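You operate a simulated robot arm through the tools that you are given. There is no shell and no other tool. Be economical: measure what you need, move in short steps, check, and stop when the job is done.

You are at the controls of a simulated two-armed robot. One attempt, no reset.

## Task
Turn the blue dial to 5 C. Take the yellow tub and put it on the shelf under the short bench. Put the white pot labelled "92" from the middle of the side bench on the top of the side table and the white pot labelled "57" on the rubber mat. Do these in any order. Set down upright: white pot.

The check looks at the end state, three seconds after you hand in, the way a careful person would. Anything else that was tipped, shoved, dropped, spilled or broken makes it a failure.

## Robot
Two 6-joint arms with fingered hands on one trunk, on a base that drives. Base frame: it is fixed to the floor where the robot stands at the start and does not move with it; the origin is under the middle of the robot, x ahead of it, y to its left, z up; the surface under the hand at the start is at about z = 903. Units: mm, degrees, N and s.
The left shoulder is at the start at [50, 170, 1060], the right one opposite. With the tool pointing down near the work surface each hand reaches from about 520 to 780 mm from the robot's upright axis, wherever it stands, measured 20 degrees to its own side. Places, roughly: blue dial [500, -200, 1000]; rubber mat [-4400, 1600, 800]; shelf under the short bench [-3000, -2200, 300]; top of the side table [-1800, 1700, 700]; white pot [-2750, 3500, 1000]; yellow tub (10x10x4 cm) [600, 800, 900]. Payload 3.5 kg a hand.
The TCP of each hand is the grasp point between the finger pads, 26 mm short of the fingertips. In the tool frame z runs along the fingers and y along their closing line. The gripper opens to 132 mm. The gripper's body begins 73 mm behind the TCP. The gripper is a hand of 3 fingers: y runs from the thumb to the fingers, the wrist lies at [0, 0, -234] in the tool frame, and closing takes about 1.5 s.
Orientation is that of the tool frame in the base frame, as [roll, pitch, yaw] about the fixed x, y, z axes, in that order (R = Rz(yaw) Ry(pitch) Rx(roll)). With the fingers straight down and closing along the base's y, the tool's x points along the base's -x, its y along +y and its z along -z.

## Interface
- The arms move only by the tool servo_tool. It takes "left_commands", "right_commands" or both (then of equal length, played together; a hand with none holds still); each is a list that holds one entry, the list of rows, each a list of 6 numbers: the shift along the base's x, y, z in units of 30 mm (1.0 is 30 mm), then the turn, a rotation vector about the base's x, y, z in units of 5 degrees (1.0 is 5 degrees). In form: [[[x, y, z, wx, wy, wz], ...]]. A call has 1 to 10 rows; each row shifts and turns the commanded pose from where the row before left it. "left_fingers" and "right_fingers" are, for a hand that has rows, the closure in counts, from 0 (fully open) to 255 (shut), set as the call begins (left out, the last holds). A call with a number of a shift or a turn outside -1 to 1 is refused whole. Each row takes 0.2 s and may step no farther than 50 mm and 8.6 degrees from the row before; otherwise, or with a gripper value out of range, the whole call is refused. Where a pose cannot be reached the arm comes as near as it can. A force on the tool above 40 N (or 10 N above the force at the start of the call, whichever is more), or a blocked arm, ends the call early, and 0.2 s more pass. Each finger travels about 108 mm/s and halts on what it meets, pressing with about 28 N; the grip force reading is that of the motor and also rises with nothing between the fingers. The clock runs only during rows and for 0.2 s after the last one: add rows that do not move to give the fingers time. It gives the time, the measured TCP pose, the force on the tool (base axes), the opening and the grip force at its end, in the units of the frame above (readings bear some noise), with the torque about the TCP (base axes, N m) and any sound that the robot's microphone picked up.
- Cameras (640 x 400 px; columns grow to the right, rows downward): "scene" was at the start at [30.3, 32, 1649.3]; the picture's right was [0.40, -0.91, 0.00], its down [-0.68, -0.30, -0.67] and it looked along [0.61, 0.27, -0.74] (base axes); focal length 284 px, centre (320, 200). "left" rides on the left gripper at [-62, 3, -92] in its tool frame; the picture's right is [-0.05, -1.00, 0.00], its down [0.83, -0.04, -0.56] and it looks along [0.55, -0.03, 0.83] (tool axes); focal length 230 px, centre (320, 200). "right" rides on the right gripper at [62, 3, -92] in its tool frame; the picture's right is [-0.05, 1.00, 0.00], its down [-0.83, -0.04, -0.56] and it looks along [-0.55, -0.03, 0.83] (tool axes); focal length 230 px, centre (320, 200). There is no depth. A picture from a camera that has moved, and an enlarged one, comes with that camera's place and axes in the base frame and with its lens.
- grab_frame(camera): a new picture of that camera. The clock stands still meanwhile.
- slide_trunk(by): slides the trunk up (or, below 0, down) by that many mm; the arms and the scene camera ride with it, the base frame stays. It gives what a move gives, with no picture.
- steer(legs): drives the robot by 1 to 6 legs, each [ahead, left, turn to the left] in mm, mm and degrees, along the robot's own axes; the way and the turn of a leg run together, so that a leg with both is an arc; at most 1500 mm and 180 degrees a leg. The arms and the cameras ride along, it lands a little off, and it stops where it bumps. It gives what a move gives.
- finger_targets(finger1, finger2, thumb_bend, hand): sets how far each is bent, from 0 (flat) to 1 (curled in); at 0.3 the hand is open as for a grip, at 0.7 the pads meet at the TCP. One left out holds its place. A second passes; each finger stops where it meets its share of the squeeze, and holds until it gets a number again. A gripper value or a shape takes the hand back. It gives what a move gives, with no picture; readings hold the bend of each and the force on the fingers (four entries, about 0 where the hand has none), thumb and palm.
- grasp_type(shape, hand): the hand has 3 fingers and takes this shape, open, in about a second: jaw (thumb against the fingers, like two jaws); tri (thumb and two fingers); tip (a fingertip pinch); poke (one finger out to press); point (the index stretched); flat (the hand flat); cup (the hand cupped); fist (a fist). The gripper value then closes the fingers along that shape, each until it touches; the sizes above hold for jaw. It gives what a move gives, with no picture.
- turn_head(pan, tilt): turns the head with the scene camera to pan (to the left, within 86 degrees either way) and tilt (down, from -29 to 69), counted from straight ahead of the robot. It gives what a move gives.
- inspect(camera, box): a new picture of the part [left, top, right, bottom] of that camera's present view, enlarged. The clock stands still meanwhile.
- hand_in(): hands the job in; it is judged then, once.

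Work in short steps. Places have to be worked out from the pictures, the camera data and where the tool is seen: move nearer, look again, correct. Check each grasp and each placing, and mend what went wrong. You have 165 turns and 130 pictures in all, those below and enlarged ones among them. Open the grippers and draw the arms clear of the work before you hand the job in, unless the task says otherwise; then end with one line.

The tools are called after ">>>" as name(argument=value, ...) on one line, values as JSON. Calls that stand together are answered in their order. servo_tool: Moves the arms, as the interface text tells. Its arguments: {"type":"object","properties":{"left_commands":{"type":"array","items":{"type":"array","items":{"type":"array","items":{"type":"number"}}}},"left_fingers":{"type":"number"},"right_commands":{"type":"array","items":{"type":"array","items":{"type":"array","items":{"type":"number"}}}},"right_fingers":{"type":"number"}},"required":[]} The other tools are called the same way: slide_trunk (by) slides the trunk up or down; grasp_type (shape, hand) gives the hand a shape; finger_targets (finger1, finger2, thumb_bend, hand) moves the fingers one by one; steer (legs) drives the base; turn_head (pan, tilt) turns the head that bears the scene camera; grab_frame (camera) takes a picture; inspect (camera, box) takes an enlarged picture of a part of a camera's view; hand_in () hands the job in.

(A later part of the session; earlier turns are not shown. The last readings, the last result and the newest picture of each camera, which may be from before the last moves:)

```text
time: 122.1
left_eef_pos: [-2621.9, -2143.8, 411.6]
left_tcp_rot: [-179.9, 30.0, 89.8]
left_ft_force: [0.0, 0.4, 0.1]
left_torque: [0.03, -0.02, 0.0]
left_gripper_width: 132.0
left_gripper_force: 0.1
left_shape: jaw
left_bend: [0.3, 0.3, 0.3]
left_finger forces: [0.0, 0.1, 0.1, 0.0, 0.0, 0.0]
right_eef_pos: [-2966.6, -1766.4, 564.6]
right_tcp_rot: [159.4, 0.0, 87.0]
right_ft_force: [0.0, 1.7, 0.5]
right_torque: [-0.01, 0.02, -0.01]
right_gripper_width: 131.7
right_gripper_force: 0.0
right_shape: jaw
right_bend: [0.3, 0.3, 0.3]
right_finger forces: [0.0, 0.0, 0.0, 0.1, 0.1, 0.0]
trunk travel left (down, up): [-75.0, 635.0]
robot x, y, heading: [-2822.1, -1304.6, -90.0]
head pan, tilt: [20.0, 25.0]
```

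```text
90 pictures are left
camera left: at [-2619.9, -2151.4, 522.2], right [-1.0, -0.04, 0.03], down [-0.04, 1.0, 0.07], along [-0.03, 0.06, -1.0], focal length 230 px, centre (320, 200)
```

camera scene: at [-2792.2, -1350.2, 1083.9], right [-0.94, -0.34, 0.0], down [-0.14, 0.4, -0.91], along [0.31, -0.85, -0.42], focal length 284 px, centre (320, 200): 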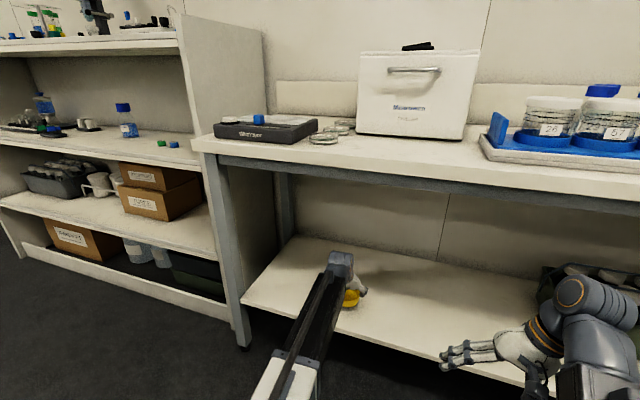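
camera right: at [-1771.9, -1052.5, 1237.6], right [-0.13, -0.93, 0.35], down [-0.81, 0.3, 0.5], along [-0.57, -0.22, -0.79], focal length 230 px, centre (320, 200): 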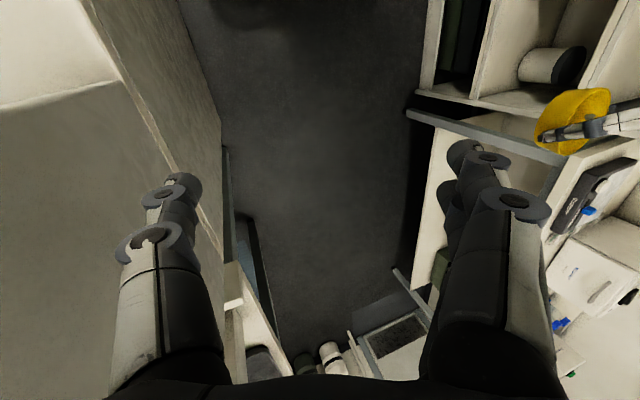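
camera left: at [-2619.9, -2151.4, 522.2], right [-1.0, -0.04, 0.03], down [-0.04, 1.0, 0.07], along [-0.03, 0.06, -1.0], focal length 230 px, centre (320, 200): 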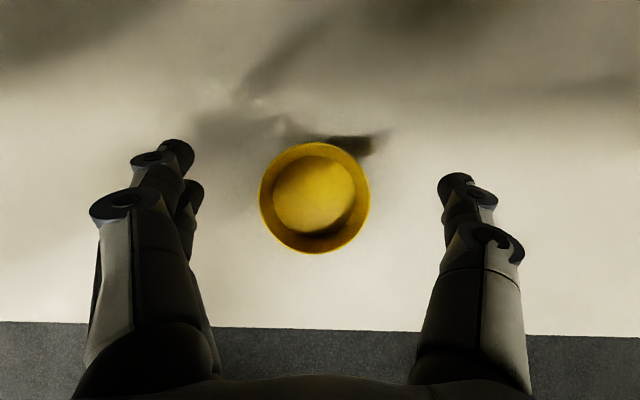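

Tub is upright on the shelf. Retreat the hand, straighten it and raise the trunk.

>>> servo_tool(left_commands=[[[0, 1, 0, 0, 0, 0], [0, 1, 0, 0, 0, 0], [0, 1, 0, 0, 0, 0], [0, 1, 0, 0, 0, 0], [0, 1, 0, 0, 0, 0], [0, 1, 0, 0, 0, 0], [0, 1, 0, 0, 0, 0], [0, 1, 0, 0, 0, 0]]])

>>> slide_trunk(by=600)

>>> servo_tool(left_commands=[[[0, 0, 0.5, 1, 0, 0], [0, 0, 0.5, 1, 0, 0], [0, 0, 0.5, 1, 0, 0], [0, 0, 0.5, 1, 0, 0], [0, 0, 0.5, 1, 0, 0], [0, 0, 0.5, 1, 0, 0]]])

>>> turn_head(pan=-80, tilt=25)

>>> grab_frame(camera="scene")

```text
time: 123.9
left_eef_pos: [-2622.1, -1903.0, 410.4]
left_tcp_rot: [-180.0, 30.0, 89.8]
left_ft_force: [-0.4, 0.7, -0.1]
left_torque: [-0.02, -0.01, 0.0]
left_gripper_width: 131.9
left_gripper_force: 0.0
left_shape: jaw
left_bend: [0.3, 0.3, 0.3]
left_finger forces: [0.0, 0.1, 0.0, 0.0, 0.1, 0.1]
right_eef_pos: [-2967.3, -1767.2, 564.0]
right_tcp_rot: [159.5, 0.0, 87.0]
right_ft_force: [0.4, 0.0, -0.8]
right_torque: [0.0, 0.0, -0.01]
right_gripper_width: 131.8
right_gripper_force: 0.1
right_shape: jaw
right_bend: [0.3, 0.3, 0.3]
right_finger forces: [0.0, 0.1, 0.0, 0.1, 0.0, 0.1]
trunk travel left (down, up): [-75.0, 635.0]
robot x, y, heading: [-2821.3, -1304.2, -90.2]
head pan, tilt: [20.0, 25.0]
```

```text
refused: 600 is not a number from -400 to 400
```

```text
time: 125.3
left_eef_pos: [-2622.2, -1902.3, 500.4]
left_tcp_rot: [-179.9, -0.2, 89.9]
left_ft_force: [0.0, 0.4, -0.1]
left_torque: [0.0, 0.01, -0.01]
left_gripper_width: 132.0
left_gripper_force: 0.0
left_shape: jaw
left_bend: [0.3, 0.3, 0.3]
left_finger forces: [0.1, 0.1, 0.1, 0.1, 0.0, 0.0]
right_eef_pos: [-2967.1, -1766.3, 565.3]
right_tcp_rot: [159.5, 0.0, 87.0]
right_ft_force: [0.2, -0.3, 0.7]
right_torque: [0.0, 0.03, 0.01]
right_gripper_width: 132.0
right_gripper_force: 0.0
right_shape: jaw
right_bend: [0.3, 0.3, 0.3]
right_finger forces: [0.0, 0.0, 0.1, 0.0, 0.1, 0.0]
trunk travel left (down, up): [-75.0, 635.0]
robot x, y, heading: [-2819.4, -1299.3, -90.2]
head pan, tilt: [20.0, 25.0]
```

```text
time: 127.0
left_eef_pos: [-2622.1, -1903.1, 501.3]
left_tcp_rot: [-179.7, 0.0, 89.9]
left_ft_force: [0.0, 0.6, -0.4]
left_torque: [-0.01, 0.01, -0.01]
left_gripper_width: 131.9
left_gripper_force: 0.1
left_shape: jaw
left_bend: [0.3, 0.3, 0.3]
left_finger forces: [0.0, 0.0, 0.0, 0.1, 0.1, 0.1]
right_eef_pos: [-2966.7, -1765.9, 565.5]
right_tcp_rot: [159.3, 0.0, 87.0]
right_ft_force: [0.3, 0.0, -0.2]
right_torque: [-0.01, 0.0, -0.06]
right_gripper_width: 132.1
right_gripper_force: 0.1
right_shape: jaw
right_bend: [0.3, 0.3, 0.3]
right_finger forces: [0.0, 0.1, 0.1, 0.0, 0.0, 0.0]
trunk travel left (down, up): [-75.0, 635.0]
robot x, y, heading: [-2819.8, -1304.2, -90.1]
head pan, tilt: [-80.0, 25.0]
```

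```text
89 pictures are left
camera scene: at [-2914.2, -1279.3, 1083.9], right [-0.17, 0.99, 0.0], down [0.42, 0.07, -0.91], along [-0.89, -0.15, -0.42], focal length 284 px, centre (320, 200)
```

scene: 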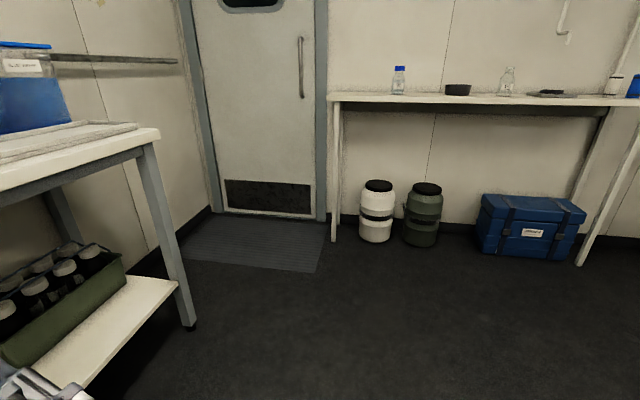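

Raise trunk in two steps after backing 60 mm, then turn toward −x and look.

>>> steer(legs=[[-60, 0, 0]])

>>> slide_trunk(by=400)

>>> slide_trunk(by=200)

>>> steer(legs=[[0, 0, -90], [400, 0, 0]])

>>> turn_head(pan=-65, tilt=25)

>>> grab_frame(camera="scene")

```text
time: 128.0
left_eef_pos: [-2621.7, -1843.7, 502.1]
left_tcp_rot: [-179.8, 0.1, 89.9]
left_ft_force: [-0.3, -0.2, 0.3]
left_torque: [0.03, -0.02, -0.03]
left_gripper_width: 131.9
left_gripper_force: 0.1
left_shape: jaw
left_bend: [0.3, 0.3, 0.3]
left_finger forces: [0.0, 0.1, 0.1, 0.0, 0.0, 0.0]
right_eef_pos: [-2967.4, -1707.0, 565.8]
right_tcp_rot: [159.4, 0.0, 87.0]
right_ft_force: [1.0, 0.3, 0.4]
right_torque: [0.01, -0.03, 0.02]
right_gripper_width: 131.8
right_gripper_force: 0.3
right_shape: jaw
right_bend: [0.3, 0.3, 0.3]
right_finger forces: [0.0, 0.1, 0.0, 0.0, 0.0, 0.0]
trunk travel left (down, up): [-75.0, 635.0]
robot x, y, heading: [-2821.5, -1243.4, -90.0]
head pan, tilt: [-80.0, 25.0]
```

```text
time: 131.8
left_eef_pos: [-2621.9, -1843.6, 901.1]
left_tcp_rot: [-179.8, 0.0, 89.9]
left_ft_force: [-0.3, 0.1, 0.1]
left_torque: [0.03, -0.03, -0.04]
left_gripper_width: 131.8
left_gripper_force: 0.1
left_shape: jaw
left_bend: [0.3, 0.3, 0.3]
left_finger forces: [0.0, 0.0, 0.0, 0.1, 0.1, 0.0]
right_eef_pos: [-2967.7, -1707.2, 965.1]
right_tcp_rot: [159.4, 0.0, 87.0]
right_ft_force: [-0.8, -0.5, -0.6]
right_torque: [-0.02, -0.01, 0.02]
right_gripper_width: 132.1
right_gripper_force: 0.0
right_shape: jaw
right_bend: [0.3, 0.3, 0.3]
right_finger forces: [0.1, 0.0, 0.1, 0.1, 0.1, 0.0]
trunk travel left (down, up): [-475.0, 235.0]
robot x, y, heading: [-2819.4, -1245.0, -90.0]
head pan, tilt: [-80.0, 25.0]
```

```text
time: 134.0
left_eef_pos: [-2622.2, -1843.0, 1101.2]
left_tcp_rot: [-179.8, 0.0, 89.9]
left_ft_force: [0.6, 0.8, -0.5]
left_torque: [0.01, -0.02, -0.02]
left_gripper_width: 131.9
left_gripper_force: 0.0
left_shape: jaw
left_bend: [0.3, 0.3, 0.3]
left_finger forces: [0.0, 0.0, 0.0, 0.1, 0.0, 0.1]
right_eef_pos: [-2967.7, -1705.8, 1165.6]
right_tcp_rot: [159.4, 0.1, 87.0]
right_ft_force: [0.6, 0.3, -1.0]
right_torque: [0.01, -0.04, -0.02]
right_gripper_width: 132.0
right_gripper_force: 0.0
right_shape: jaw
right_bend: [0.3, 0.3, 0.3]
right_finger forces: [0.0, 0.0, 0.0, 0.0, 0.0, 0.1]
trunk travel left (down, up): [-675.0, 35.0]
robot x, y, heading: [-2820.7, -1242.2, -90.2]
head pan, tilt: [-80.0, 25.0]
```

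```text
time: 137.7
left_eef_pos: [-3419.1, -1590.8, 1101.2]
left_tcp_rot: [-179.9, 0.0, 14.7]
left_ft_force: [-0.2, -0.3, 0.4]
left_torque: [0.05, 0.04, -0.02]
left_gripper_width: 132.0
left_gripper_force: 0.1
left_shape: jaw
left_bend: [0.3, 0.3, 0.3]
left_finger forces: [0.0, 0.0, 0.0, 0.0, 0.0, 0.1]
right_eef_pos: [-3374.8, -1221.6, 1164.3]
right_tcp_rot: [159.4, 0.1, 11.8]
right_ft_force: [1.3, -0.9, -0.4]
right_torque: [0.0, 0.01, -0.02]
right_gripper_width: 131.8
right_gripper_force: 0.1
right_shape: jaw
right_bend: [0.3, 0.3, 0.3]
right_finger forces: [0.1, 0.1, 0.1, 0.1, 0.0, 0.0]
trunk travel left (down, up): [-675.0, 35.0]
robot x, y, heading: [-2891.5, -1243.2, -165.6]
head pan, tilt: [-80.0, 25.0]
stopped in leg 1: the robot was blocked; the commanded pose is now the measured one
```

```text
time: 138.5
left_eef_pos: [-3418.7, -1589.9, 1100.9]
left_tcp_rot: [-179.9, 0.0, 14.7]
left_ft_force: [-0.7, 0.7, 1.1]
left_torque: [-0.01, 0.01, 0.06]
left_gripper_width: 132.2
left_gripper_force: 0.0
left_shape: jaw
left_bend: [0.3, 0.3, 0.3]
left_finger forces: [0.1, 0.0, 0.0, 0.0, 0.0, 0.0]
right_eef_pos: [-3374.6, -1222.5, 1164.4]
right_tcp_rot: [159.5, 0.0, 11.8]
right_ft_force: [-1.0, -0.2, 1.0]
right_torque: [0.02, 0.0, -0.01]
right_gripper_width: 132.0
right_gripper_force: 0.0
right_shape: jaw
right_bend: [0.3, 0.3, 0.3]
right_finger forces: [0.0, 0.1, 0.0, 0.1, 0.1, 0.1]
trunk travel left (down, up): [-675.0, 35.0]
robot x, y, heading: [-2888.4, -1245.6, -165.3]
head pan, tilt: [-65.0, 25.0]
```

```text
88 pictures are left
camera scene: at [-2912.3, -1163.0, 1683.9], right [0.77, 0.64, 0.0], down [0.27, -0.33, -0.91], along [-0.58, 0.7, -0.42], focal length 284 px, centre (320, 200)
```

scene: 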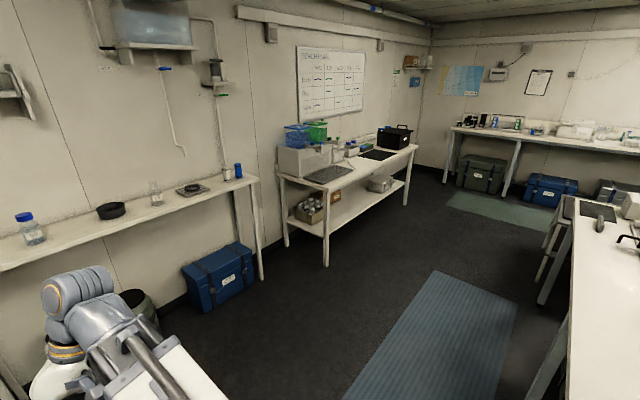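

Turn was blocked part-way (likely the base's back corner against the island). Look to the right side to see.

>>> turn_head(pan=-86, tilt=50)

>>> grab_frame(camera="scene")

```text
time: 139.4
left_eef_pos: [-3419.5, -1590.0, 1101.6]
left_tcp_rot: [-180.0, 0.1, 14.7]
left_ft_force: [0.0, -0.3, 0.3]
left_torque: [0.0, -0.02, -0.02]
left_gripper_width: 132.1
left_gripper_force: 0.1
left_shape: jaw
left_bend: [0.3, 0.3, 0.3]
left_finger forces: [0.0, 0.0, 0.0, 0.0, 0.0, 0.0]
right_eef_pos: [-3375.2, -1223.2, 1164.7]
right_tcp_rot: [159.5, 0.0, 11.8]
right_ft_force: [-0.2, -0.3, -0.7]
right_torque: [0.03, -0.02, 0.0]
right_gripper_width: 131.9
right_gripper_force: 0.1
right_shape: jaw
right_bend: [0.3, 0.3, 0.3]
right_finger forces: [0.0, 0.1, 0.1, 0.1, 0.0, 0.0]
trunk travel left (down, up): [-675.0, 35.0]
robot x, y, heading: [-2889.6, -1247.0, -165.4]
head pan, tilt: [-85.9, 50.0]
```

```text
87 pictures are left
camera scene: at [-2878.4, -1161.0, 1646.5], right [0.95, 0.32, 0.0], down [0.25, -0.73, -0.64], along [-0.21, 0.61, -0.77], focal length 284 px, centre (320, 200)
```

scene: 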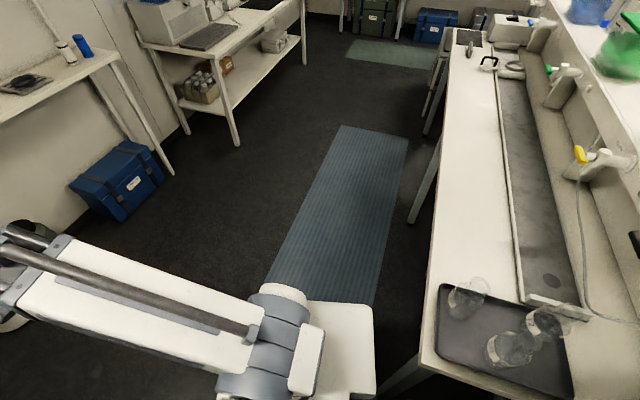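

>>> inspect(camera="scene", box=[420, 260, 600, 400])

```text
2.86 times, centred on (510, 330) of scene
camera zoom: at [-2878.4, -1161.0, 1646.5], right [0.95, 0.32, 0.0], down [0.25, -0.73, -0.64], along [-0.21, 0.61, -0.77], focal length 810 px, centre (-223, -171)
```

zoom: 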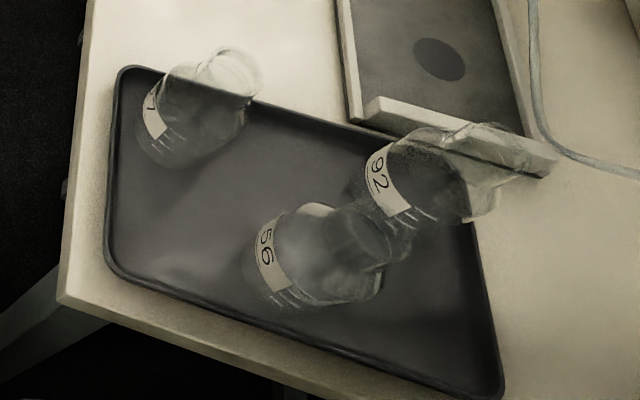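

Flasks stand fine; the base corner only met the table leg. I move away from it, turn to heading +90 and drive up the aisle.

>>> steer(legs=[[350, 0, 0], [0, 0, -104.5], [1000, 0, 0], [1000, 0, 0], [700, 0, 0]])

>>> turn_head(pan=0, tilt=20)

>>> grab_frame(camera="scene")

```text
time: 159.0
left_eef_pos: [-3412.3, 1956.2, 1100.6]
left_tcp_rot: [-179.9, 0.0, -90.2]
left_ft_force: [0.4, 1.1, -0.3]
left_torque: [-0.04, 0.0, 0.02]
left_gripper_width: 132.5
left_gripper_force: 0.0
left_shape: jaw
left_bend: [0.3, 0.3, 0.3]
left_finger forces: [0.0, 0.0, 0.0, 0.0, 0.0, 0.1]
right_eef_pos: [-3066.5, 1818.6, 1164.5]
right_tcp_rot: [159.4, 0.0, -93.1]
right_ft_force: [1.0, 0.6, -0.3]
right_torque: [-0.01, 0.03, 0.01]
right_gripper_width: 132.2
right_gripper_force: 0.1
right_shape: jaw
right_bend: [0.3, 0.3, 0.3]
right_finger forces: [0.1, 0.0, 0.0, 0.0, 0.1, 0.0]
trunk travel left (down, up): [-675.0, 35.0]
robot x, y, heading: [-3218.1, 1353.7, 89.7]
head pan, tilt: [-85.9, 50.0]
```

```text
time: 160.6
left_eef_pos: [-3411.8, 1956.0, 1101.0]
left_tcp_rot: [-180.0, 0.0, -90.2]
left_ft_force: [-1.3, 0.2, 0.3]
left_torque: [0.02, 0.02, -0.03]
left_gripper_width: 131.8
left_gripper_force: 0.1
left_shape: jaw
left_bend: [0.3, 0.3, 0.3]
left_finger forces: [0.0, 0.0, 0.0, 0.1, 0.0, 0.0]
right_eef_pos: [-3068.0, 1818.5, 1165.2]
right_tcp_rot: [159.4, 0.1, -93.1]
right_ft_force: [0.3, -1.1, -0.9]
right_torque: [0.01, -0.01, -0.01]
right_gripper_width: 131.8
right_gripper_force: 0.1
right_shape: jaw
right_bend: [0.3, 0.3, 0.3]
right_finger forces: [0.0, 0.0, 0.0, 0.0, 0.0, 0.0]
trunk travel left (down, up): [-675.0, 35.0]
robot x, y, heading: [-3211.7, 1355.9, 89.9]
head pan, tilt: [0.0, 20.0]
```

```text
85 pictures are left
camera scene: at [-3215.1, 1408.9, 1692.0], right [1.0, -0.01, 0.0], down [0.0, -0.34, -0.94], along [0.01, 0.94, -0.34], focal length 284 px, centre (320, 200)
```

scene: 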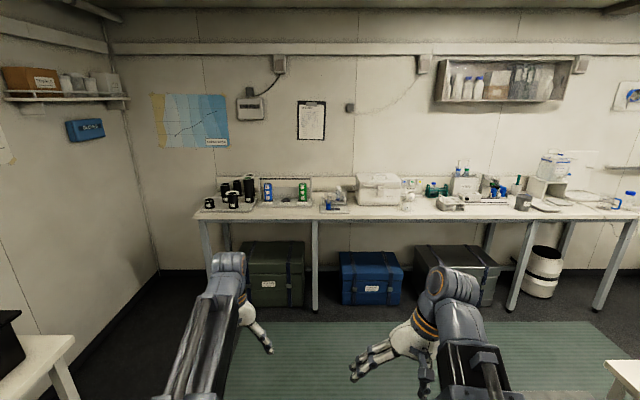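

The pots should be near column ~400. Zoom there, and look right for the side table.

>>> inspect(camera="scene", box=[310, 150, 530, 230])

>>> turn_head(pan=-70, tilt=25)

>>> grab_frame(camera="scene")

>>> turn_head(pan=75, tilt=30)

>>> grab_frame(camera="scene")

```text
2.91 times, centred on (420, 190) of scene
camera zoom: at [-3215.1, 1408.9, 1692.0], right [1.0, -0.01, 0.0], down [0.0, -0.34, -0.94], along [0.01, 0.94, -0.34], focal length 825 px, centre (29, 229)
```

zoom: 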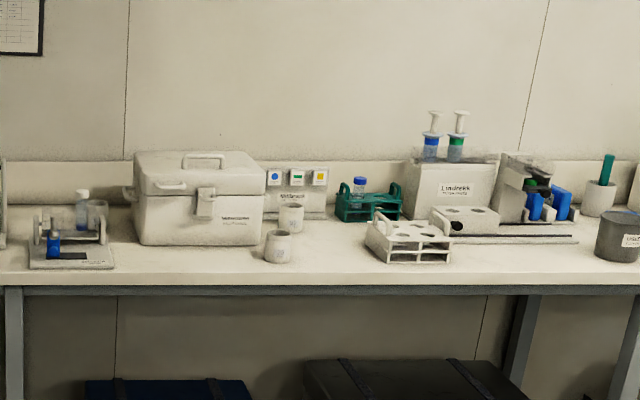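

```text
time: 162.0
left_eef_pos: [-3413.2, 1956.1, 1101.7]
left_tcp_rot: [-179.9, 0.0, -90.2]
left_ft_force: [-0.4, -1.1, 0.1]
left_torque: [0.03, 0.01, 0.02]
left_gripper_width: 131.9
left_gripper_force: 0.0
left_shape: jaw
left_bend: [0.3, 0.3, 0.3]
left_finger forces: [0.0, 0.0, 0.0, 0.0, 0.0, 0.1]
right_eef_pos: [-3067.1, 1818.8, 1164.0]
right_tcp_rot: [159.5, 0.0, -93.1]
right_ft_force: [-0.1, -1.0, -0.4]
right_torque: [0.01, 0.0, -0.01]
right_gripper_width: 131.9
right_gripper_force: 0.0
right_shape: jaw
right_bend: [0.3, 0.3, 0.3]
right_finger forces: [0.0, 0.0, 0.0, 0.0, 0.0, 0.0]
trunk travel left (down, up): [-675.0, 35.0]
robot x, y, heading: [-3214.1, 1355.2, 89.7]
head pan, tilt: [-70.0, 25.0]
```

```text
83 pictures are left
camera scene: at [-3128.9, 1347.0, 1683.9], right [0.34, -0.94, 0.0], down [-0.4, -0.14, -0.91], along [0.85, 0.31, -0.42], focal length 284 px, centre (320, 200)
```

scene: 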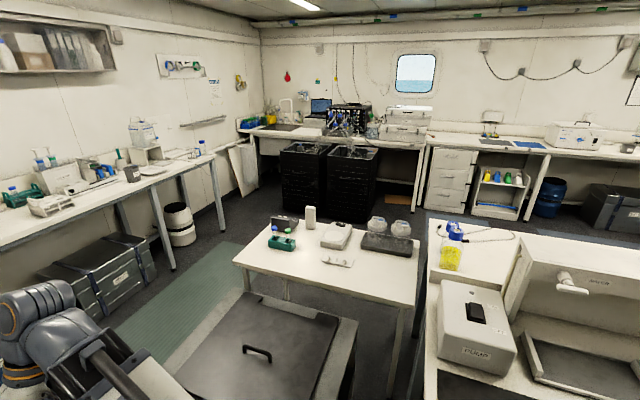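

```text
time: 164.3
left_eef_pos: [-3411.3, 1955.5, 1101.8]
left_tcp_rot: [-179.8, -0.1, -90.1]
left_ft_force: [-1.1, -0.6, 0.2]
left_torque: [0.03, 0.03, 0.0]
left_gripper_width: 131.8
left_gripper_force: 0.1
left_shape: jaw
left_bend: [0.3, 0.3, 0.3]
left_finger forces: [0.1, 0.0, 0.1, 0.0, 0.1, 0.0]
right_eef_pos: [-3066.6, 1818.4, 1165.0]
right_tcp_rot: [159.5, 0.1, -93.2]
right_ft_force: [0.5, -0.7, -0.6]
right_torque: [0.0, -0.02, 0.01]
right_gripper_width: 131.7
right_gripper_force: 0.1
right_shape: jaw
right_bend: [0.3, 0.3, 0.3]
right_finger forces: [0.0, 0.0, 0.0, 0.1, 0.0, 0.0]
trunk travel left (down, up): [-675.0, 35.0]
robot x, y, heading: [-3214.1, 1358.4, 89.8]
head pan, tilt: [75.0, 30.0]
```

```text
82 pictures are left
camera scene: at [-3302.8, 1339.7, 1676.0], right [0.26, 0.96, 0.0], down [0.48, -0.13, -0.87], along [-0.84, 0.23, -0.5], focal length 284 px, centre (320, 200)
```

scene: 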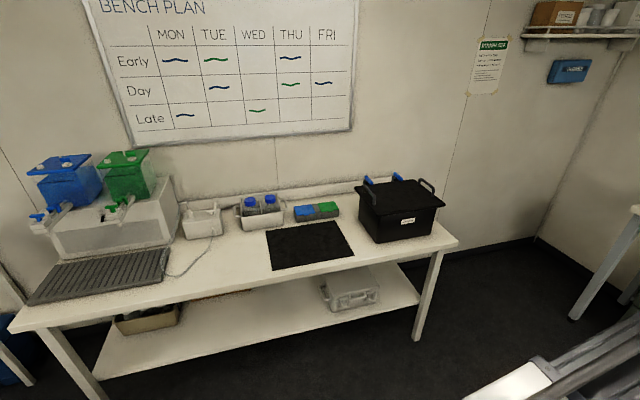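

I've located everything: pots on the far bench at ≈(-2570,3330) and (-2470,3560), the side table at right with free space on its north-west part, and the black mat at ≈(-4366,1582). Drive toward the pots.

>>> steer(legs=[[1080, 0, 0], [0, -480, 0]])

>>> turn_head(pan=0, tilt=35)

>>> grab_frame(camera="scene")

```text
time: 171.7
left_eef_pos: [-3043.8, 3065.2, 1100.6]
left_tcp_rot: [-179.7, -0.1, -98.4]
left_ft_force: [0.0, 0.9, -0.8]
left_torque: [-0.03, -0.05, 0.01]
left_gripper_width: 131.7
left_gripper_force: 0.1
left_shape: jaw
left_bend: [0.3, 0.3, 0.3]
left_finger forces: [0.0, 0.0, 0.0, 0.0, 0.0, 0.1]
right_eef_pos: [-2722.7, 2879.6, 1163.9]
right_tcp_rot: [159.6, 0.0, -101.4]
right_ft_force: [-0.5, 0.6, -0.1]
right_torque: [-0.01, -0.02, -0.01]
right_gripper_width: 131.7
right_gripper_force: 0.0
right_shape: jaw
right_bend: [0.3, 0.3, 0.3]
right_finger forces: [0.1, 0.0, 0.1, 0.0, 0.0, 0.0]
trunk travel left (down, up): [-675.0, 35.0]
robot x, y, heading: [-2934.5, 2442.1, 81.1]
head pan, tilt: [75.0, 30.0]
stopped in leg 2: the robot was blocked; the commanded pose is now the measured one
```

```text
time: 173.2
left_eef_pos: [-3042.8, 3064.3, 1102.0]
left_tcp_rot: [-179.9, 0.1, -98.4]
left_ft_force: [0.3, -0.1, -0.5]
left_torque: [-0.03, 0.01, -0.02]
left_gripper_width: 131.7
left_gripper_force: 0.1
left_shape: jaw
left_bend: [0.3, 0.3, 0.3]
left_finger forces: [0.1, 0.1, 0.0, 0.0, 0.1, 0.0]
right_eef_pos: [-2721.7, 2877.5, 1164.9]
right_tcp_rot: [159.5, 0.0, -101.4]
right_ft_force: [-0.4, -0.3, 0.5]
right_torque: [0.02, -0.02, -0.01]
right_gripper_width: 131.7
right_gripper_force: 0.0
right_shape: jaw
right_bend: [0.3, 0.3, 0.3]
right_finger forces: [0.0, 0.0, 0.0, 0.0, 0.1, 0.0]
trunk travel left (down, up): [-675.0, 35.0]
robot x, y, heading: [-2936.4, 2441.4, 81.3]
head pan, tilt: [0.0, 35.0]
```

```text
81 pictures are left
camera scene: at [-2928.3, 2489.1, 1668.2], right [0.99, -0.15, 0.0], down [-0.09, -0.57, -0.82], along [0.12, 0.81, -0.57], focal length 284 px, centre (320, 200)
```

scene: 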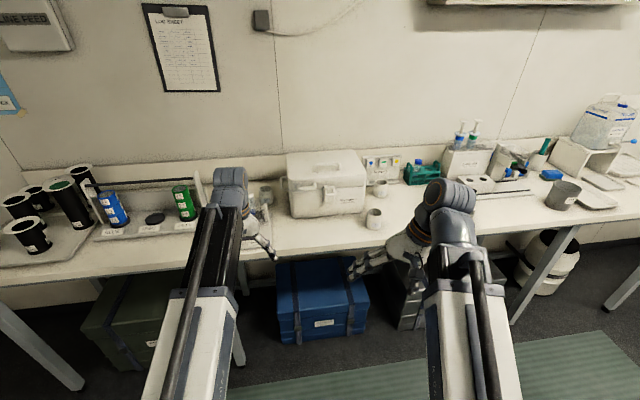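

Base rear corner touched the dark-topped unit. Read the pot labels and check that unit.

>>> inspect(camera="scene", box=[330, 160, 430, 240])

>>> turn_head(pan=-86, tilt=45)

>>> grab_frame(camera="scene")

```text
5.00 times, centred on (380, 200) of scene
camera zoom: at [-2928.3, 2489.1, 1668.2], right [0.99, -0.15, 0.0], down [-0.09, -0.57, -0.82], along [0.12, 0.81, -0.57], focal length 1418 px, centre (20, 200)
```

zoom: 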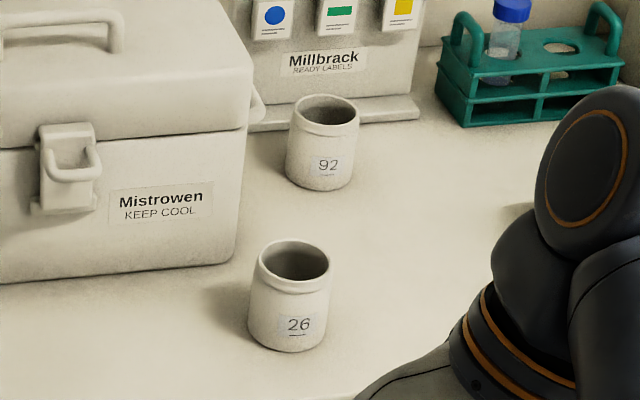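

```text
time: 174.8
left_eef_pos: [-3042.9, 3064.3, 1100.6]
left_tcp_rot: [-179.9, 0.0, -98.6]
left_ft_force: [-0.4, -0.1, -0.5]
left_torque: [-0.01, -0.04, 0.0]
left_gripper_width: 131.9
left_gripper_force: 0.0
left_shape: jaw
left_bend: [0.3, 0.3, 0.3]
left_finger forces: [0.0, 0.1, 0.1, 0.0, 0.0, 0.1]
right_eef_pos: [-2722.4, 2878.5, 1165.0]
right_tcp_rot: [159.5, 0.1, -101.4]
right_ft_force: [0.2, -0.4, 0.1]
right_torque: [0.0, -0.01, 0.0]
right_gripper_width: 132.0
right_gripper_force: 0.0
right_shape: jaw
right_bend: [0.3, 0.3, 0.3]
right_finger forces: [0.0, 0.0, 0.1, 0.0, 0.0, 0.1]
trunk travel left (down, up): [-675.0, 35.0]
robot x, y, heading: [-2931.4, 2439.6, 81.7]
head pan, tilt: [-85.9, 45.0]
```

```text
79 pictures are left
camera scene: at [-2860.3, 2395.6, 1653.4], right [-0.08, -1.0, 0.0], down [-0.7, 0.06, -0.71], along [0.7, -0.06, -0.71], focal length 284 px, centre (320, 200)
```

scene: 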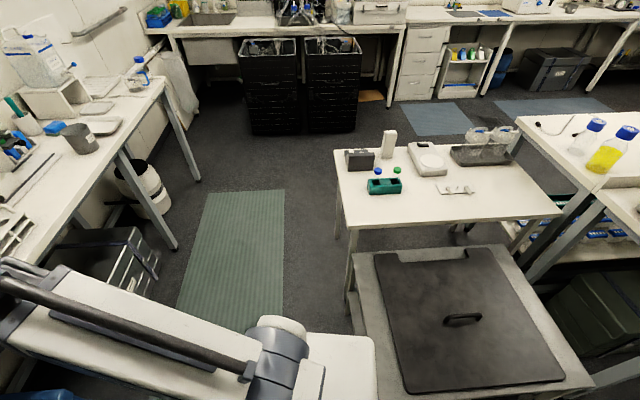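

The unit is unmoved. The back pot is "92"; the front one is "26" (a distractor). I need to find "57": zoom on the left part and right part of the bench.

>>> turn_head(pan=0, tilt=35)

>>> inspect(camera="scene", box=[0, 140, 300, 290])

>>> inspect(camera="scene", box=[400, 90, 640, 240])

```text
time: 176.3
left_eef_pos: [-3043.7, 3063.6, 1101.7]
left_tcp_rot: [-179.8, 0.0, -98.6]
left_ft_force: [-0.4, 0.5, 0.5]
left_torque: [-0.01, -0.01, 0.01]
left_gripper_width: 132.1
left_gripper_force: 0.0
left_shape: jaw
left_bend: [0.3, 0.3, 0.3]
left_finger forces: [0.1, 0.1, 0.0, 0.0, 0.0, 0.1]
right_eef_pos: [-2723.0, 2877.8, 1164.6]
right_tcp_rot: [159.4, 0.0, -101.4]
right_ft_force: [1.2, 0.3, -0.1]
right_torque: [-0.01, 0.01, 0.01]
right_gripper_width: 132.0
right_gripper_force: 0.1
right_shape: jaw
right_bend: [0.3, 0.3, 0.3]
right_finger forces: [0.0, 0.0, 0.0, 0.0, 0.1, 0.1]
trunk travel left (down, up): [-675.0, 35.0]
robot x, y, heading: [-2934.6, 2441.4, 81.7]
head pan, tilt: [0.0, 35.0]
```

```text
2.13 times, centred on (150, 215) of scene
camera zoom: at [-2928.2, 2489.1, 1668.2], right [0.99, -0.15, 0.0], down [-0.09, -0.57, -0.82], along [0.12, 0.81, -0.57], focal length 605 px, centre (683, 168)
```

zoom: 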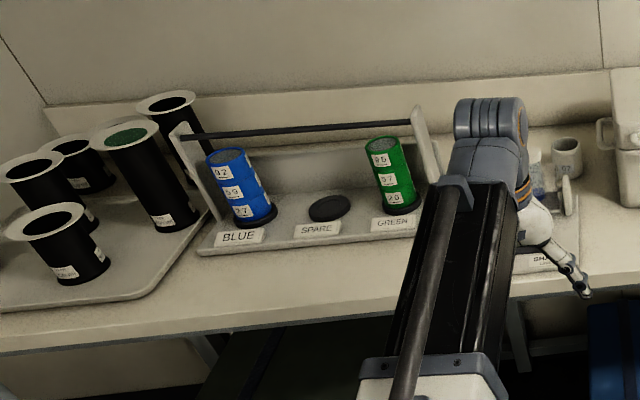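

```text
2.67 times, centred on (520, 165) of scene
camera zoom: at [-2928.2, 2489.1, 1668.2], right [0.99, -0.15, 0.0], down [-0.09, -0.57, -0.82], along [0.12, 0.81, -0.57], focal length 756 px, centre (-213, 293)
```

zoom: 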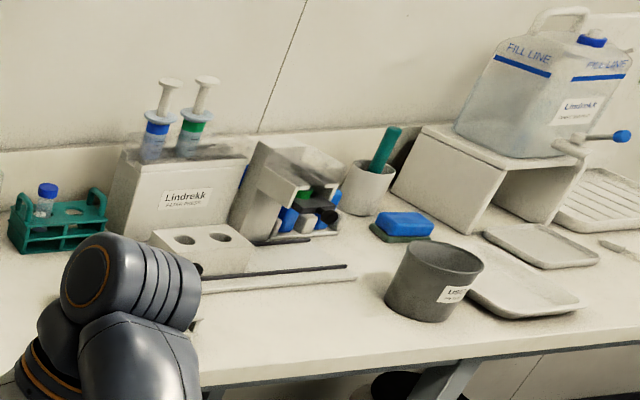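

A third pot sits behind the small device at ≈(-3016, 3594), likely "57". I move forward, square up, and put the left hand camera above it to verify.

>>> servo_tool(left_commands=[[[0, 0, 1, 0, 0, 0], [0, 0, 1, 0, 0, 0], [0, 0, 1, 0, 0, 0]]])

>>> steer(legs=[[200, 0, 0], [0, 0, 8.4], [0, -90, 0]])

>>> grab_frame(camera="scene")

>>> grab_frame(camera="left")

```text
time: 177.2
left_eef_pos: [-3044.1, 3065.1, 1191.5]
left_tcp_rot: [-179.9, 0.1, -98.5]
left_ft_force: [0.3, 0.0, 0.0]
left_torque: [0.02, 0.06, -0.01]
left_gripper_width: 131.8
left_gripper_force: 0.1
left_shape: jaw
left_bend: [0.3, 0.3, 0.3]
left_finger forces: [0.0, 0.0, 0.0, 0.1, 0.0, 0.0]
right_eef_pos: [-2721.6, 2877.0, 1165.4]
right_tcp_rot: [159.5, 0.1, -101.4]
right_ft_force: [0.1, 0.9, 1.1]
right_torque: [-0.03, -0.04, 0.02]
right_gripper_width: 132.0
right_gripper_force: 0.0
right_shape: jaw
right_bend: [0.3, 0.3, 0.3]
right_finger forces: [0.0, 0.0, 0.0, 0.0, 0.1, 0.1]
trunk travel left (down, up): [-675.0, 35.0]
robot x, y, heading: [-2936.5, 2441.0, 81.3]
head pan, tilt: [0.0, 35.0]
```

```text
time: 180.1
left_eef_pos: [-3012.6, 3237.7, 1191.3]
left_tcp_rot: [-179.8, 0.0, -90.1]
left_ft_force: [0.6, 0.7, -0.3]
left_torque: [0.02, 0.0, -0.01]
left_gripper_width: 132.0
left_gripper_force: 0.1
left_shape: jaw
left_bend: [0.3, 0.3, 0.3]
left_finger forces: [0.0, 0.0, 0.0, 0.1, 0.0, 0.0]
right_eef_pos: [-2667.4, 3098.6, 1164.2]
right_tcp_rot: [159.4, 0.0, -93.0]
right_ft_force: [0.8, 0.3, -0.2]
right_torque: [0.02, 0.0, 0.02]
right_gripper_width: 132.0
right_gripper_force: 0.1
right_shape: jaw
right_bend: [0.3, 0.3, 0.3]
right_finger forces: [0.0, 0.1, 0.0, 0.0, 0.1, 0.0]
trunk travel left (down, up): [-675.0, 35.0]
robot x, y, heading: [-2813.1, 2637.1, 89.6]
head pan, tilt: [0.0, 35.0]
```

```text
76 pictures are left
camera scene: at [-2813.7, 2684.6, 1668.2], right [1.0, 0.0, 0.0], down [0.0, -0.57, -0.82], along [0.0, 0.82, -0.57], focal length 284 px, centre (320, 200)
```

scene: 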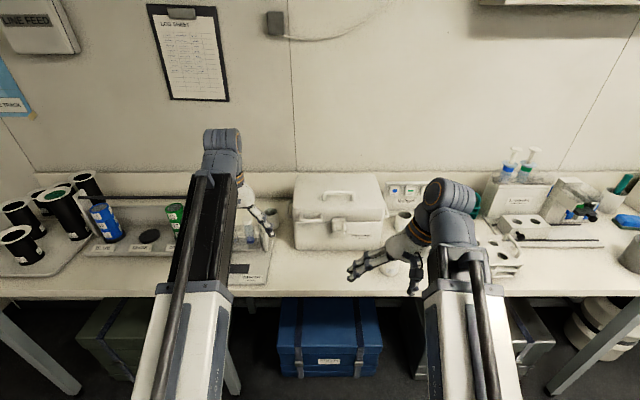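

```text
75 pictures are left
camera left: at [-3015.5, 3298.2, 1283.8], right [1.0, 0.05, 0.0], down [0.04, -0.83, 0.56], along [0.03, -0.55, -0.83], focal length 230 px, centre (320, 200)
```

left: 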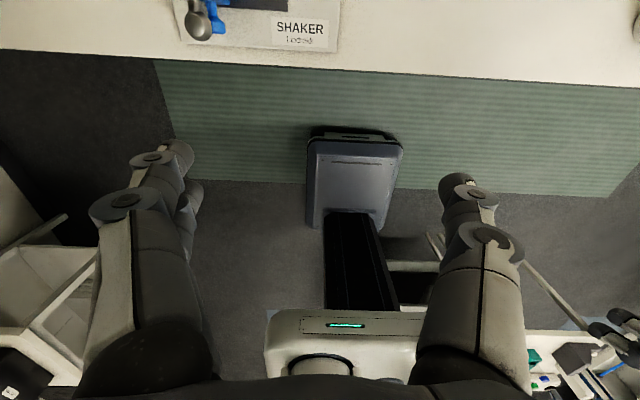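

The hand camera looks backward in this pose. Drive 150 mm closer and tilt the left hand 30° forward so it looks down on the pot.

>>> steer(legs=[[150, 0, 0]])

>>> servo_tool(left_commands=[[[0, 0.6, 0, 1, 0, 0], [0, 0.6, 0, 1, 0, 0], [0, 0.6, 0, 1, 0, 0], [0, 0.6, 0, 1, 0, 0], [0, 0.6, 0, 1, 0, 0], [0, 0.6, 0, 1, 0, 0]]])

>>> grab_frame(camera="left")

```text
time: 181.4
left_eef_pos: [-3012.7, 3387.2, 1191.4]
left_tcp_rot: [-180.0, -0.1, -90.1]
left_ft_force: [-0.7, -0.7, -0.2]
left_torque: [0.0, 0.0, 0.01]
left_gripper_width: 131.8
left_gripper_force: 0.0
left_shape: jaw
left_bend: [0.3, 0.3, 0.3]
left_finger forces: [0.0, 0.0, 0.1, 0.0, 0.1, 0.0]
right_eef_pos: [-2668.3, 3249.8, 1164.6]
right_tcp_rot: [159.4, 0.1, -93.0]
right_ft_force: [0.5, 0.0, -0.3]
right_torque: [-0.01, 0.01, 0.04]
right_gripper_width: 131.9
right_gripper_force: 0.0
right_shape: jaw
right_bend: [0.3, 0.3, 0.3]
right_finger forces: [0.1, 0.0, 0.0, 0.1, 0.1, 0.0]
trunk travel left (down, up): [-675.0, 35.0]
robot x, y, heading: [-2815.4, 2787.5, 89.7]
head pan, tilt: [0.0, 35.0]
```

```text
time: 182.8
left_eef_pos: [-3010.9, 3495.5, 1191.0]
left_tcp_rot: [-179.9, 30.1, -90.1]
left_ft_force: [0.3, 0.0, 0.1]
left_torque: [0.0, 0.01, -0.03]
left_gripper_width: 132.1
left_gripper_force: 0.1
left_shape: jaw
left_bend: [0.3, 0.3, 0.3]
left_finger forces: [0.0, 0.0, 0.0, 0.0, 0.0, 0.1]
right_eef_pos: [-2667.7, 3249.5, 1166.4]
right_tcp_rot: [159.5, 0.2, -92.9]
right_ft_force: [0.1, 0.2, -0.8]
right_torque: [0.01, -0.01, 0.02]
right_gripper_width: 131.8
right_gripper_force: 0.0
right_shape: jaw
right_bend: [0.3, 0.3, 0.3]
right_finger forces: [0.0, 0.0, 0.0, 0.0, 0.0, 0.1]
trunk travel left (down, up): [-675.0, 35.0]
robot x, y, heading: [-2810.1, 2786.0, 89.8]
head pan, tilt: [0.0, 35.0]
```

```text
74 pictures are left
camera left: at [-3016.0, 3501.8, 1302.3], right [1.0, 0.04, 0.03], down [0.04, -1.0, 0.06], along [0.03, -0.06, -1.0], focal length 230 px, centre (320, 200)
```

left: 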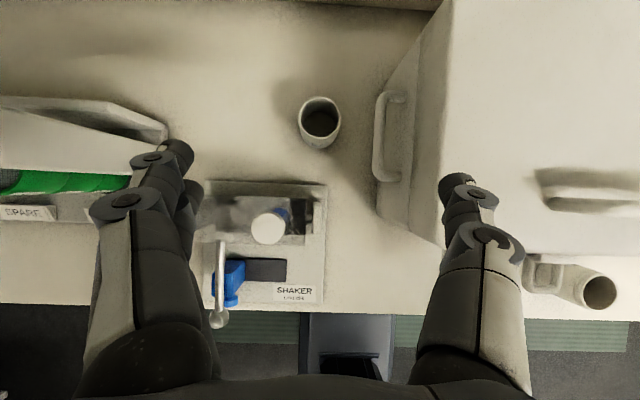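

Pot found at (-3010, 3590), tucked between the shaker and the cool-box handle. I'll use a vertical hand yawed ~40° so knuckles clear the handle. Drive 100 mm closer, and untilt plus yaw while high.

>>> steer(legs=[[100, 0, 0]])

>>> servo_tool(left_commands=[[[0, 0, 0, -1, 0, 0], [0, 0, 0, -1, 0, 0], [0, 0, 0, -1, 0, 0], [0, 0, 0, -1, 0, 0], [0, 0, 0, -1, 0, 0], [0, 0, 0, -1, 0, 0]]], left_fingers=70)

>>> servo_tool(left_commands=[[[0, 0, 0, 0, 0, 1], [0, 0, 0, 0, 0, 1], [0, 0, 0, 0, 0, 1], [0, 0, 0, 0, 0, 1], [0, 0, 0, 0, 0, 1], [0, 0, 0, 0, 0, 1], [0, 0, 0, 0, 0, 1], [0, 0, 0, 0, 0, 1]]])

>>> grab_frame(camera="left")

>>> inspect(camera="scene", box=[140, 100, 460, 300])

```text
time: 184.0
left_eef_pos: [-3011.2, 3595.2, 1190.8]
left_tcp_rot: [-179.9, 29.9, -90.1]
left_ft_force: [-0.7, 0.4, -0.5]
left_torque: [-0.02, 0.0, -0.01]
left_gripper_width: 131.6
left_gripper_force: 0.1
left_shape: jaw
left_bend: [0.3, 0.3, 0.3]
left_finger forces: [0.0, 0.1, 0.1, 0.1, 0.0, 0.0]
right_eef_pos: [-2668.4, 3349.8, 1164.8]
right_tcp_rot: [159.4, 0.0, -93.0]
right_ft_force: [-0.5, 0.5, -0.8]
right_torque: [-0.04, 0.03, -0.01]
right_gripper_width: 131.9
right_gripper_force: 0.0
right_shape: jaw
right_bend: [0.3, 0.3, 0.3]
right_finger forces: [0.0, 0.1, 0.1, 0.1, 0.0, 0.1]
trunk travel left (down, up): [-675.0, 35.0]
robot x, y, heading: [-2812.9, 2887.8, 90.1]
head pan, tilt: [0.0, 35.0]
```

```text
time: 185.4
left_eef_pos: [-3010.8, 3590.8, 1191.7]
left_tcp_rot: [-179.9, -0.1, -90.0]
left_ft_force: [-0.7, 0.2, 0.2]
left_torque: [-0.01, 0.04, 0.05]
left_gripper_width: 95.9
left_gripper_force: 0.0
left_shape: jaw
left_bend: [0.65, 0.65, 0.62]
left_finger forces: [0.1, 0.0, 0.0, 0.0, 0.0, 0.0]
left hand out of reach, approached as far as the arm can: row 6
right_eef_pos: [-2667.2, 3348.5, 1165.1]
right_tcp_rot: [159.4, 0.2, -93.0]
right_ft_force: [-0.4, 0.6, -0.9]
right_torque: [-0.04, 0.01, 0.01]
right_gripper_width: 131.9
right_gripper_force: 0.1
right_shape: jaw
right_bend: [0.3, 0.3, 0.3]
right_finger forces: [0.0, 0.0, 0.0, 0.1, 0.1, 0.0]
trunk travel left (down, up): [-675.0, 35.0]
robot x, y, heading: [-2811.7, 2884.0, 89.9]
head pan, tilt: [0.0, 35.0]
```

```text
time: 187.2
left_eef_pos: [-3011.7, 3592.0, 1190.6]
left_tcp_rot: [-179.9, -0.1, -49.9]
left_ft_force: [-0.5, -0.1, 0.2]
left_torque: [0.0, -0.01, -0.02]
left_gripper_width: 96.2
left_gripper_force: 0.1
left_shape: jaw
left_bend: [0.65, 0.65, 0.62]
left_finger forces: [0.0, 0.0, 0.0, 0.0, 0.1, 0.0]
right_eef_pos: [-2666.6, 3348.9, 1165.4]
right_tcp_rot: [159.4, 0.1, -93.0]
right_ft_force: [-0.3, 0.0, 0.6]
right_torque: [-0.01, -0.02, -0.02]
right_gripper_width: 132.1
right_gripper_force: 0.0
right_shape: jaw
right_bend: [0.3, 0.3, 0.3]
right_finger forces: [0.1, 0.0, 0.0, 0.0, 0.1, 0.0]
trunk travel left (down, up): [-675.0, 35.0]
robot x, y, heading: [-2812.9, 2885.0, 89.9]
head pan, tilt: [0.0, 35.0]
```

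```text
73 pictures are left
camera left: at [-3053.9, 3635.9, 1282.9], right [0.73, 0.68, 0.0], down [0.57, -0.61, 0.56], along [0.38, -0.41, -0.83], focal length 230 px, centre (320, 200)
```

left: 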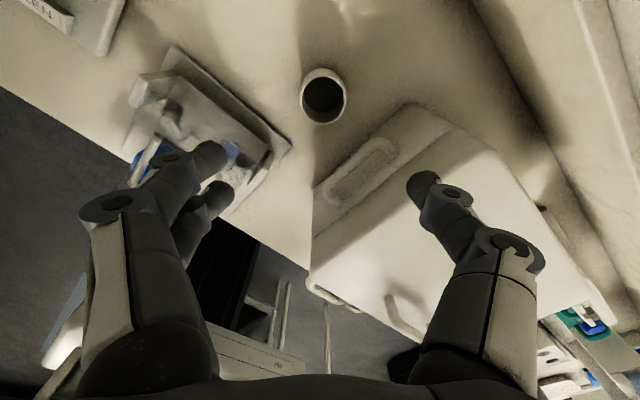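

```text
2.00 times, centred on (300, 200) of scene
camera zoom: at [-2814.9, 2933.4, 1668.2], right [1.0, 0.0, 0.0], down [0.0, -0.57, -0.82], along [0.0, 0.82, -0.57], focal length 567 px, centre (360, 200)
```

zoom: 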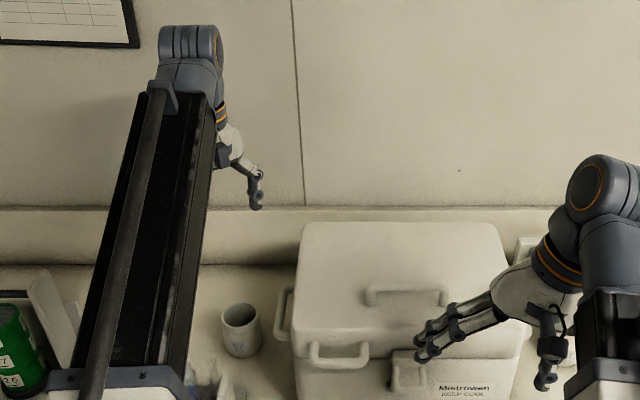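

Confirm the label first.

>>> inspect(camera="scene", box=[235, 240, 285, 285])

```text
8.89 times, centred on (260, 262) of scene
camera zoom: at [-2814.9, 2933.4, 1668.2], right [1.0, 0.0, 0.0], down [0.0, -0.57, -0.82], along [0.0, 0.82, -0.57], focal length 2520 px, centre (853, -356)
```

zoom: 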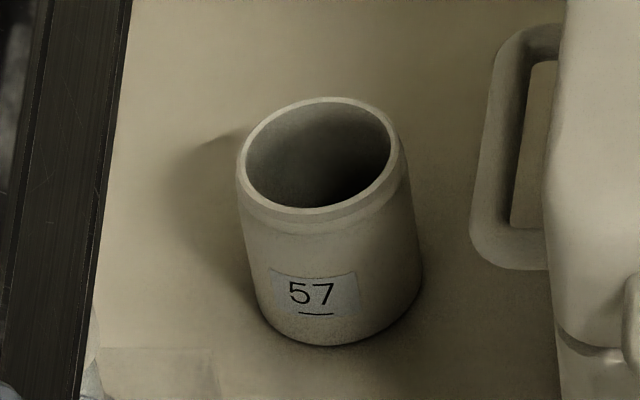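

It's "57" at ≈(-3013, 3591), rim ≈980. Descend 180 mm and check.

>>> servo_tool(left_commands=[[[0, 0, -1, 0, 0, 0], [0, 0, -1, 0, 0, 0], [0, 0, -1, 0, 0, 0], [0, 0, -1, 0, 0, 0], [0, 0, -0.9, 0, 0, 0], [0, 0, -0.9, 0, 0, 0]]])

>>> grab_frame(camera="left")

>>> inspect(camera="scene", box=[200, 180, 320, 300])

```text
time: 188.6
left_eef_pos: [-3009.6, 3589.7, 1016.7]
left_tcp_rot: [-179.8, 0.0, -50.1]
left_ft_force: [-0.6, -0.2, 0.3]
left_torque: [-0.01, 0.03, -0.02]
left_gripper_width: 95.8
left_gripper_force: 0.2
left_shape: jaw
left_bend: [0.65, 0.65, 0.62]
left_finger forces: [0.0, 0.0, 0.0, 0.0, 0.0, 0.0]
right_eef_pos: [-2666.8, 3347.9, 1165.8]
right_tcp_rot: [159.4, 0.1, -93.0]
right_ft_force: [1.1, -0.6, -0.3]
right_torque: [0.01, 0.0, 0.03]
right_gripper_width: 132.0
right_gripper_force: 0.1
right_shape: jaw
right_bend: [0.3, 0.3, 0.3]
right_finger forces: [0.0, 0.0, 0.0, 0.1, 0.1, 0.0]
trunk travel left (down, up): [-675.0, 35.0]
robot x, y, heading: [-2811.1, 2886.9, 89.8]
head pan, tilt: [0.0, 35.0]
```

```text
70 pictures are left
camera left: at [-3053.8, 3635.5, 1108.8], right [0.73, 0.68, 0.0], down [0.56, -0.61, 0.56], along [0.38, -0.41, -0.83], focal length 230 px, centre (320, 200)
```

left: 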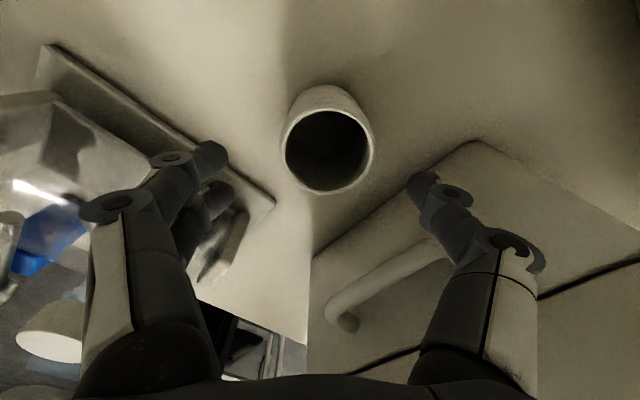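

```text
3.33 times, centred on (260, 240) of scene
camera zoom: at [-2815.0, 2933.6, 1668.2], right [1.0, 0.0, 0.0], down [0.0, -0.57, -0.82], along [0.0, 0.82, -0.57], focal length 945 px, centre (520, 67)
```

zoom: 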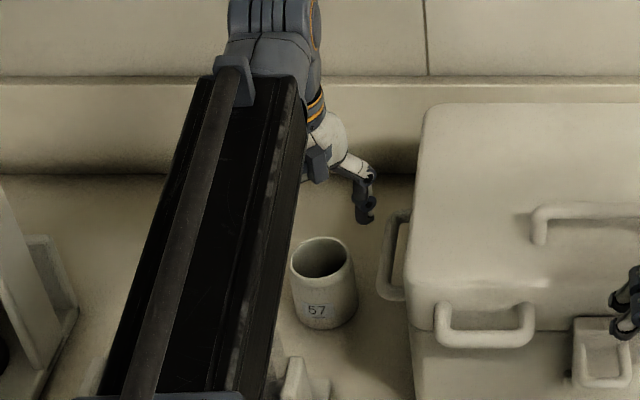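

The pot centre appears ~(-4,+9) mm off the TCP axis. Correct and descend to z≈950.

>>> servo_tool(left_commands=[[[-0.13, 0.28, 0, 0, 0, 0], [0, 0, -0.8, 0, 0, 0], [0, 0, -0.8, 0, 0, 0], [0, 0, -0.6, 0, 0, 0]]])

>>> grab_frame(camera="left")

```text
time: 189.6
left_eef_pos: [-3014.8, 3598.8, 950.3]
left_tcp_rot: [-179.8, 0.0, -50.1]
left_ft_force: [-0.3, 0.3, -0.3]
left_torque: [-0.01, 0.04, 0.0]
left_gripper_width: 95.8
left_gripper_force: 0.0
left_shape: jaw
left_bend: [0.65, 0.65, 0.62]
left_finger forces: [0.1, 0.0, 0.0, 0.0, 0.1, 0.1]
right_eef_pos: [-2667.2, 3348.5, 1164.5]
right_tcp_rot: [159.4, 0.0, -92.9]
right_ft_force: [-0.1, 0.0, 0.9]
right_torque: [-0.03, 0.02, -0.01]
right_gripper_width: 131.9
right_gripper_force: 0.0
right_shape: jaw
right_bend: [0.3, 0.3, 0.3]
right_finger forces: [0.0, 0.1, 0.0, 0.0, 0.0, 0.1]
trunk travel left (down, up): [-675.0, 35.0]
robot x, y, heading: [-2813.5, 2886.9, 89.9]
head pan, tilt: [0.0, 35.0]
```

```text
68 pictures are left
camera left: at [-3057.7, 3644.1, 1042.3], right [0.73, 0.68, 0.0], down [0.56, -0.61, 0.56], along [0.38, -0.41, -0.83], focal length 230 px, centre (320, 200)
```

left: 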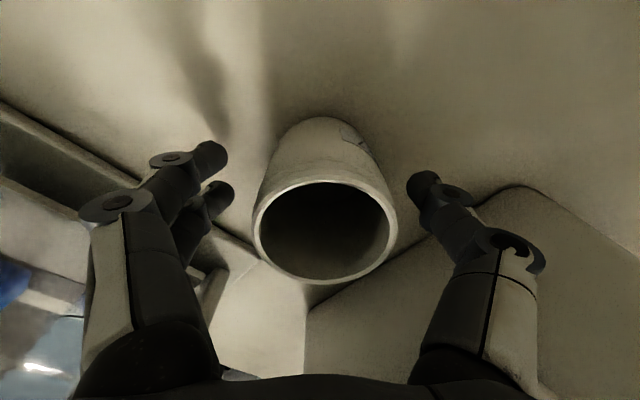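

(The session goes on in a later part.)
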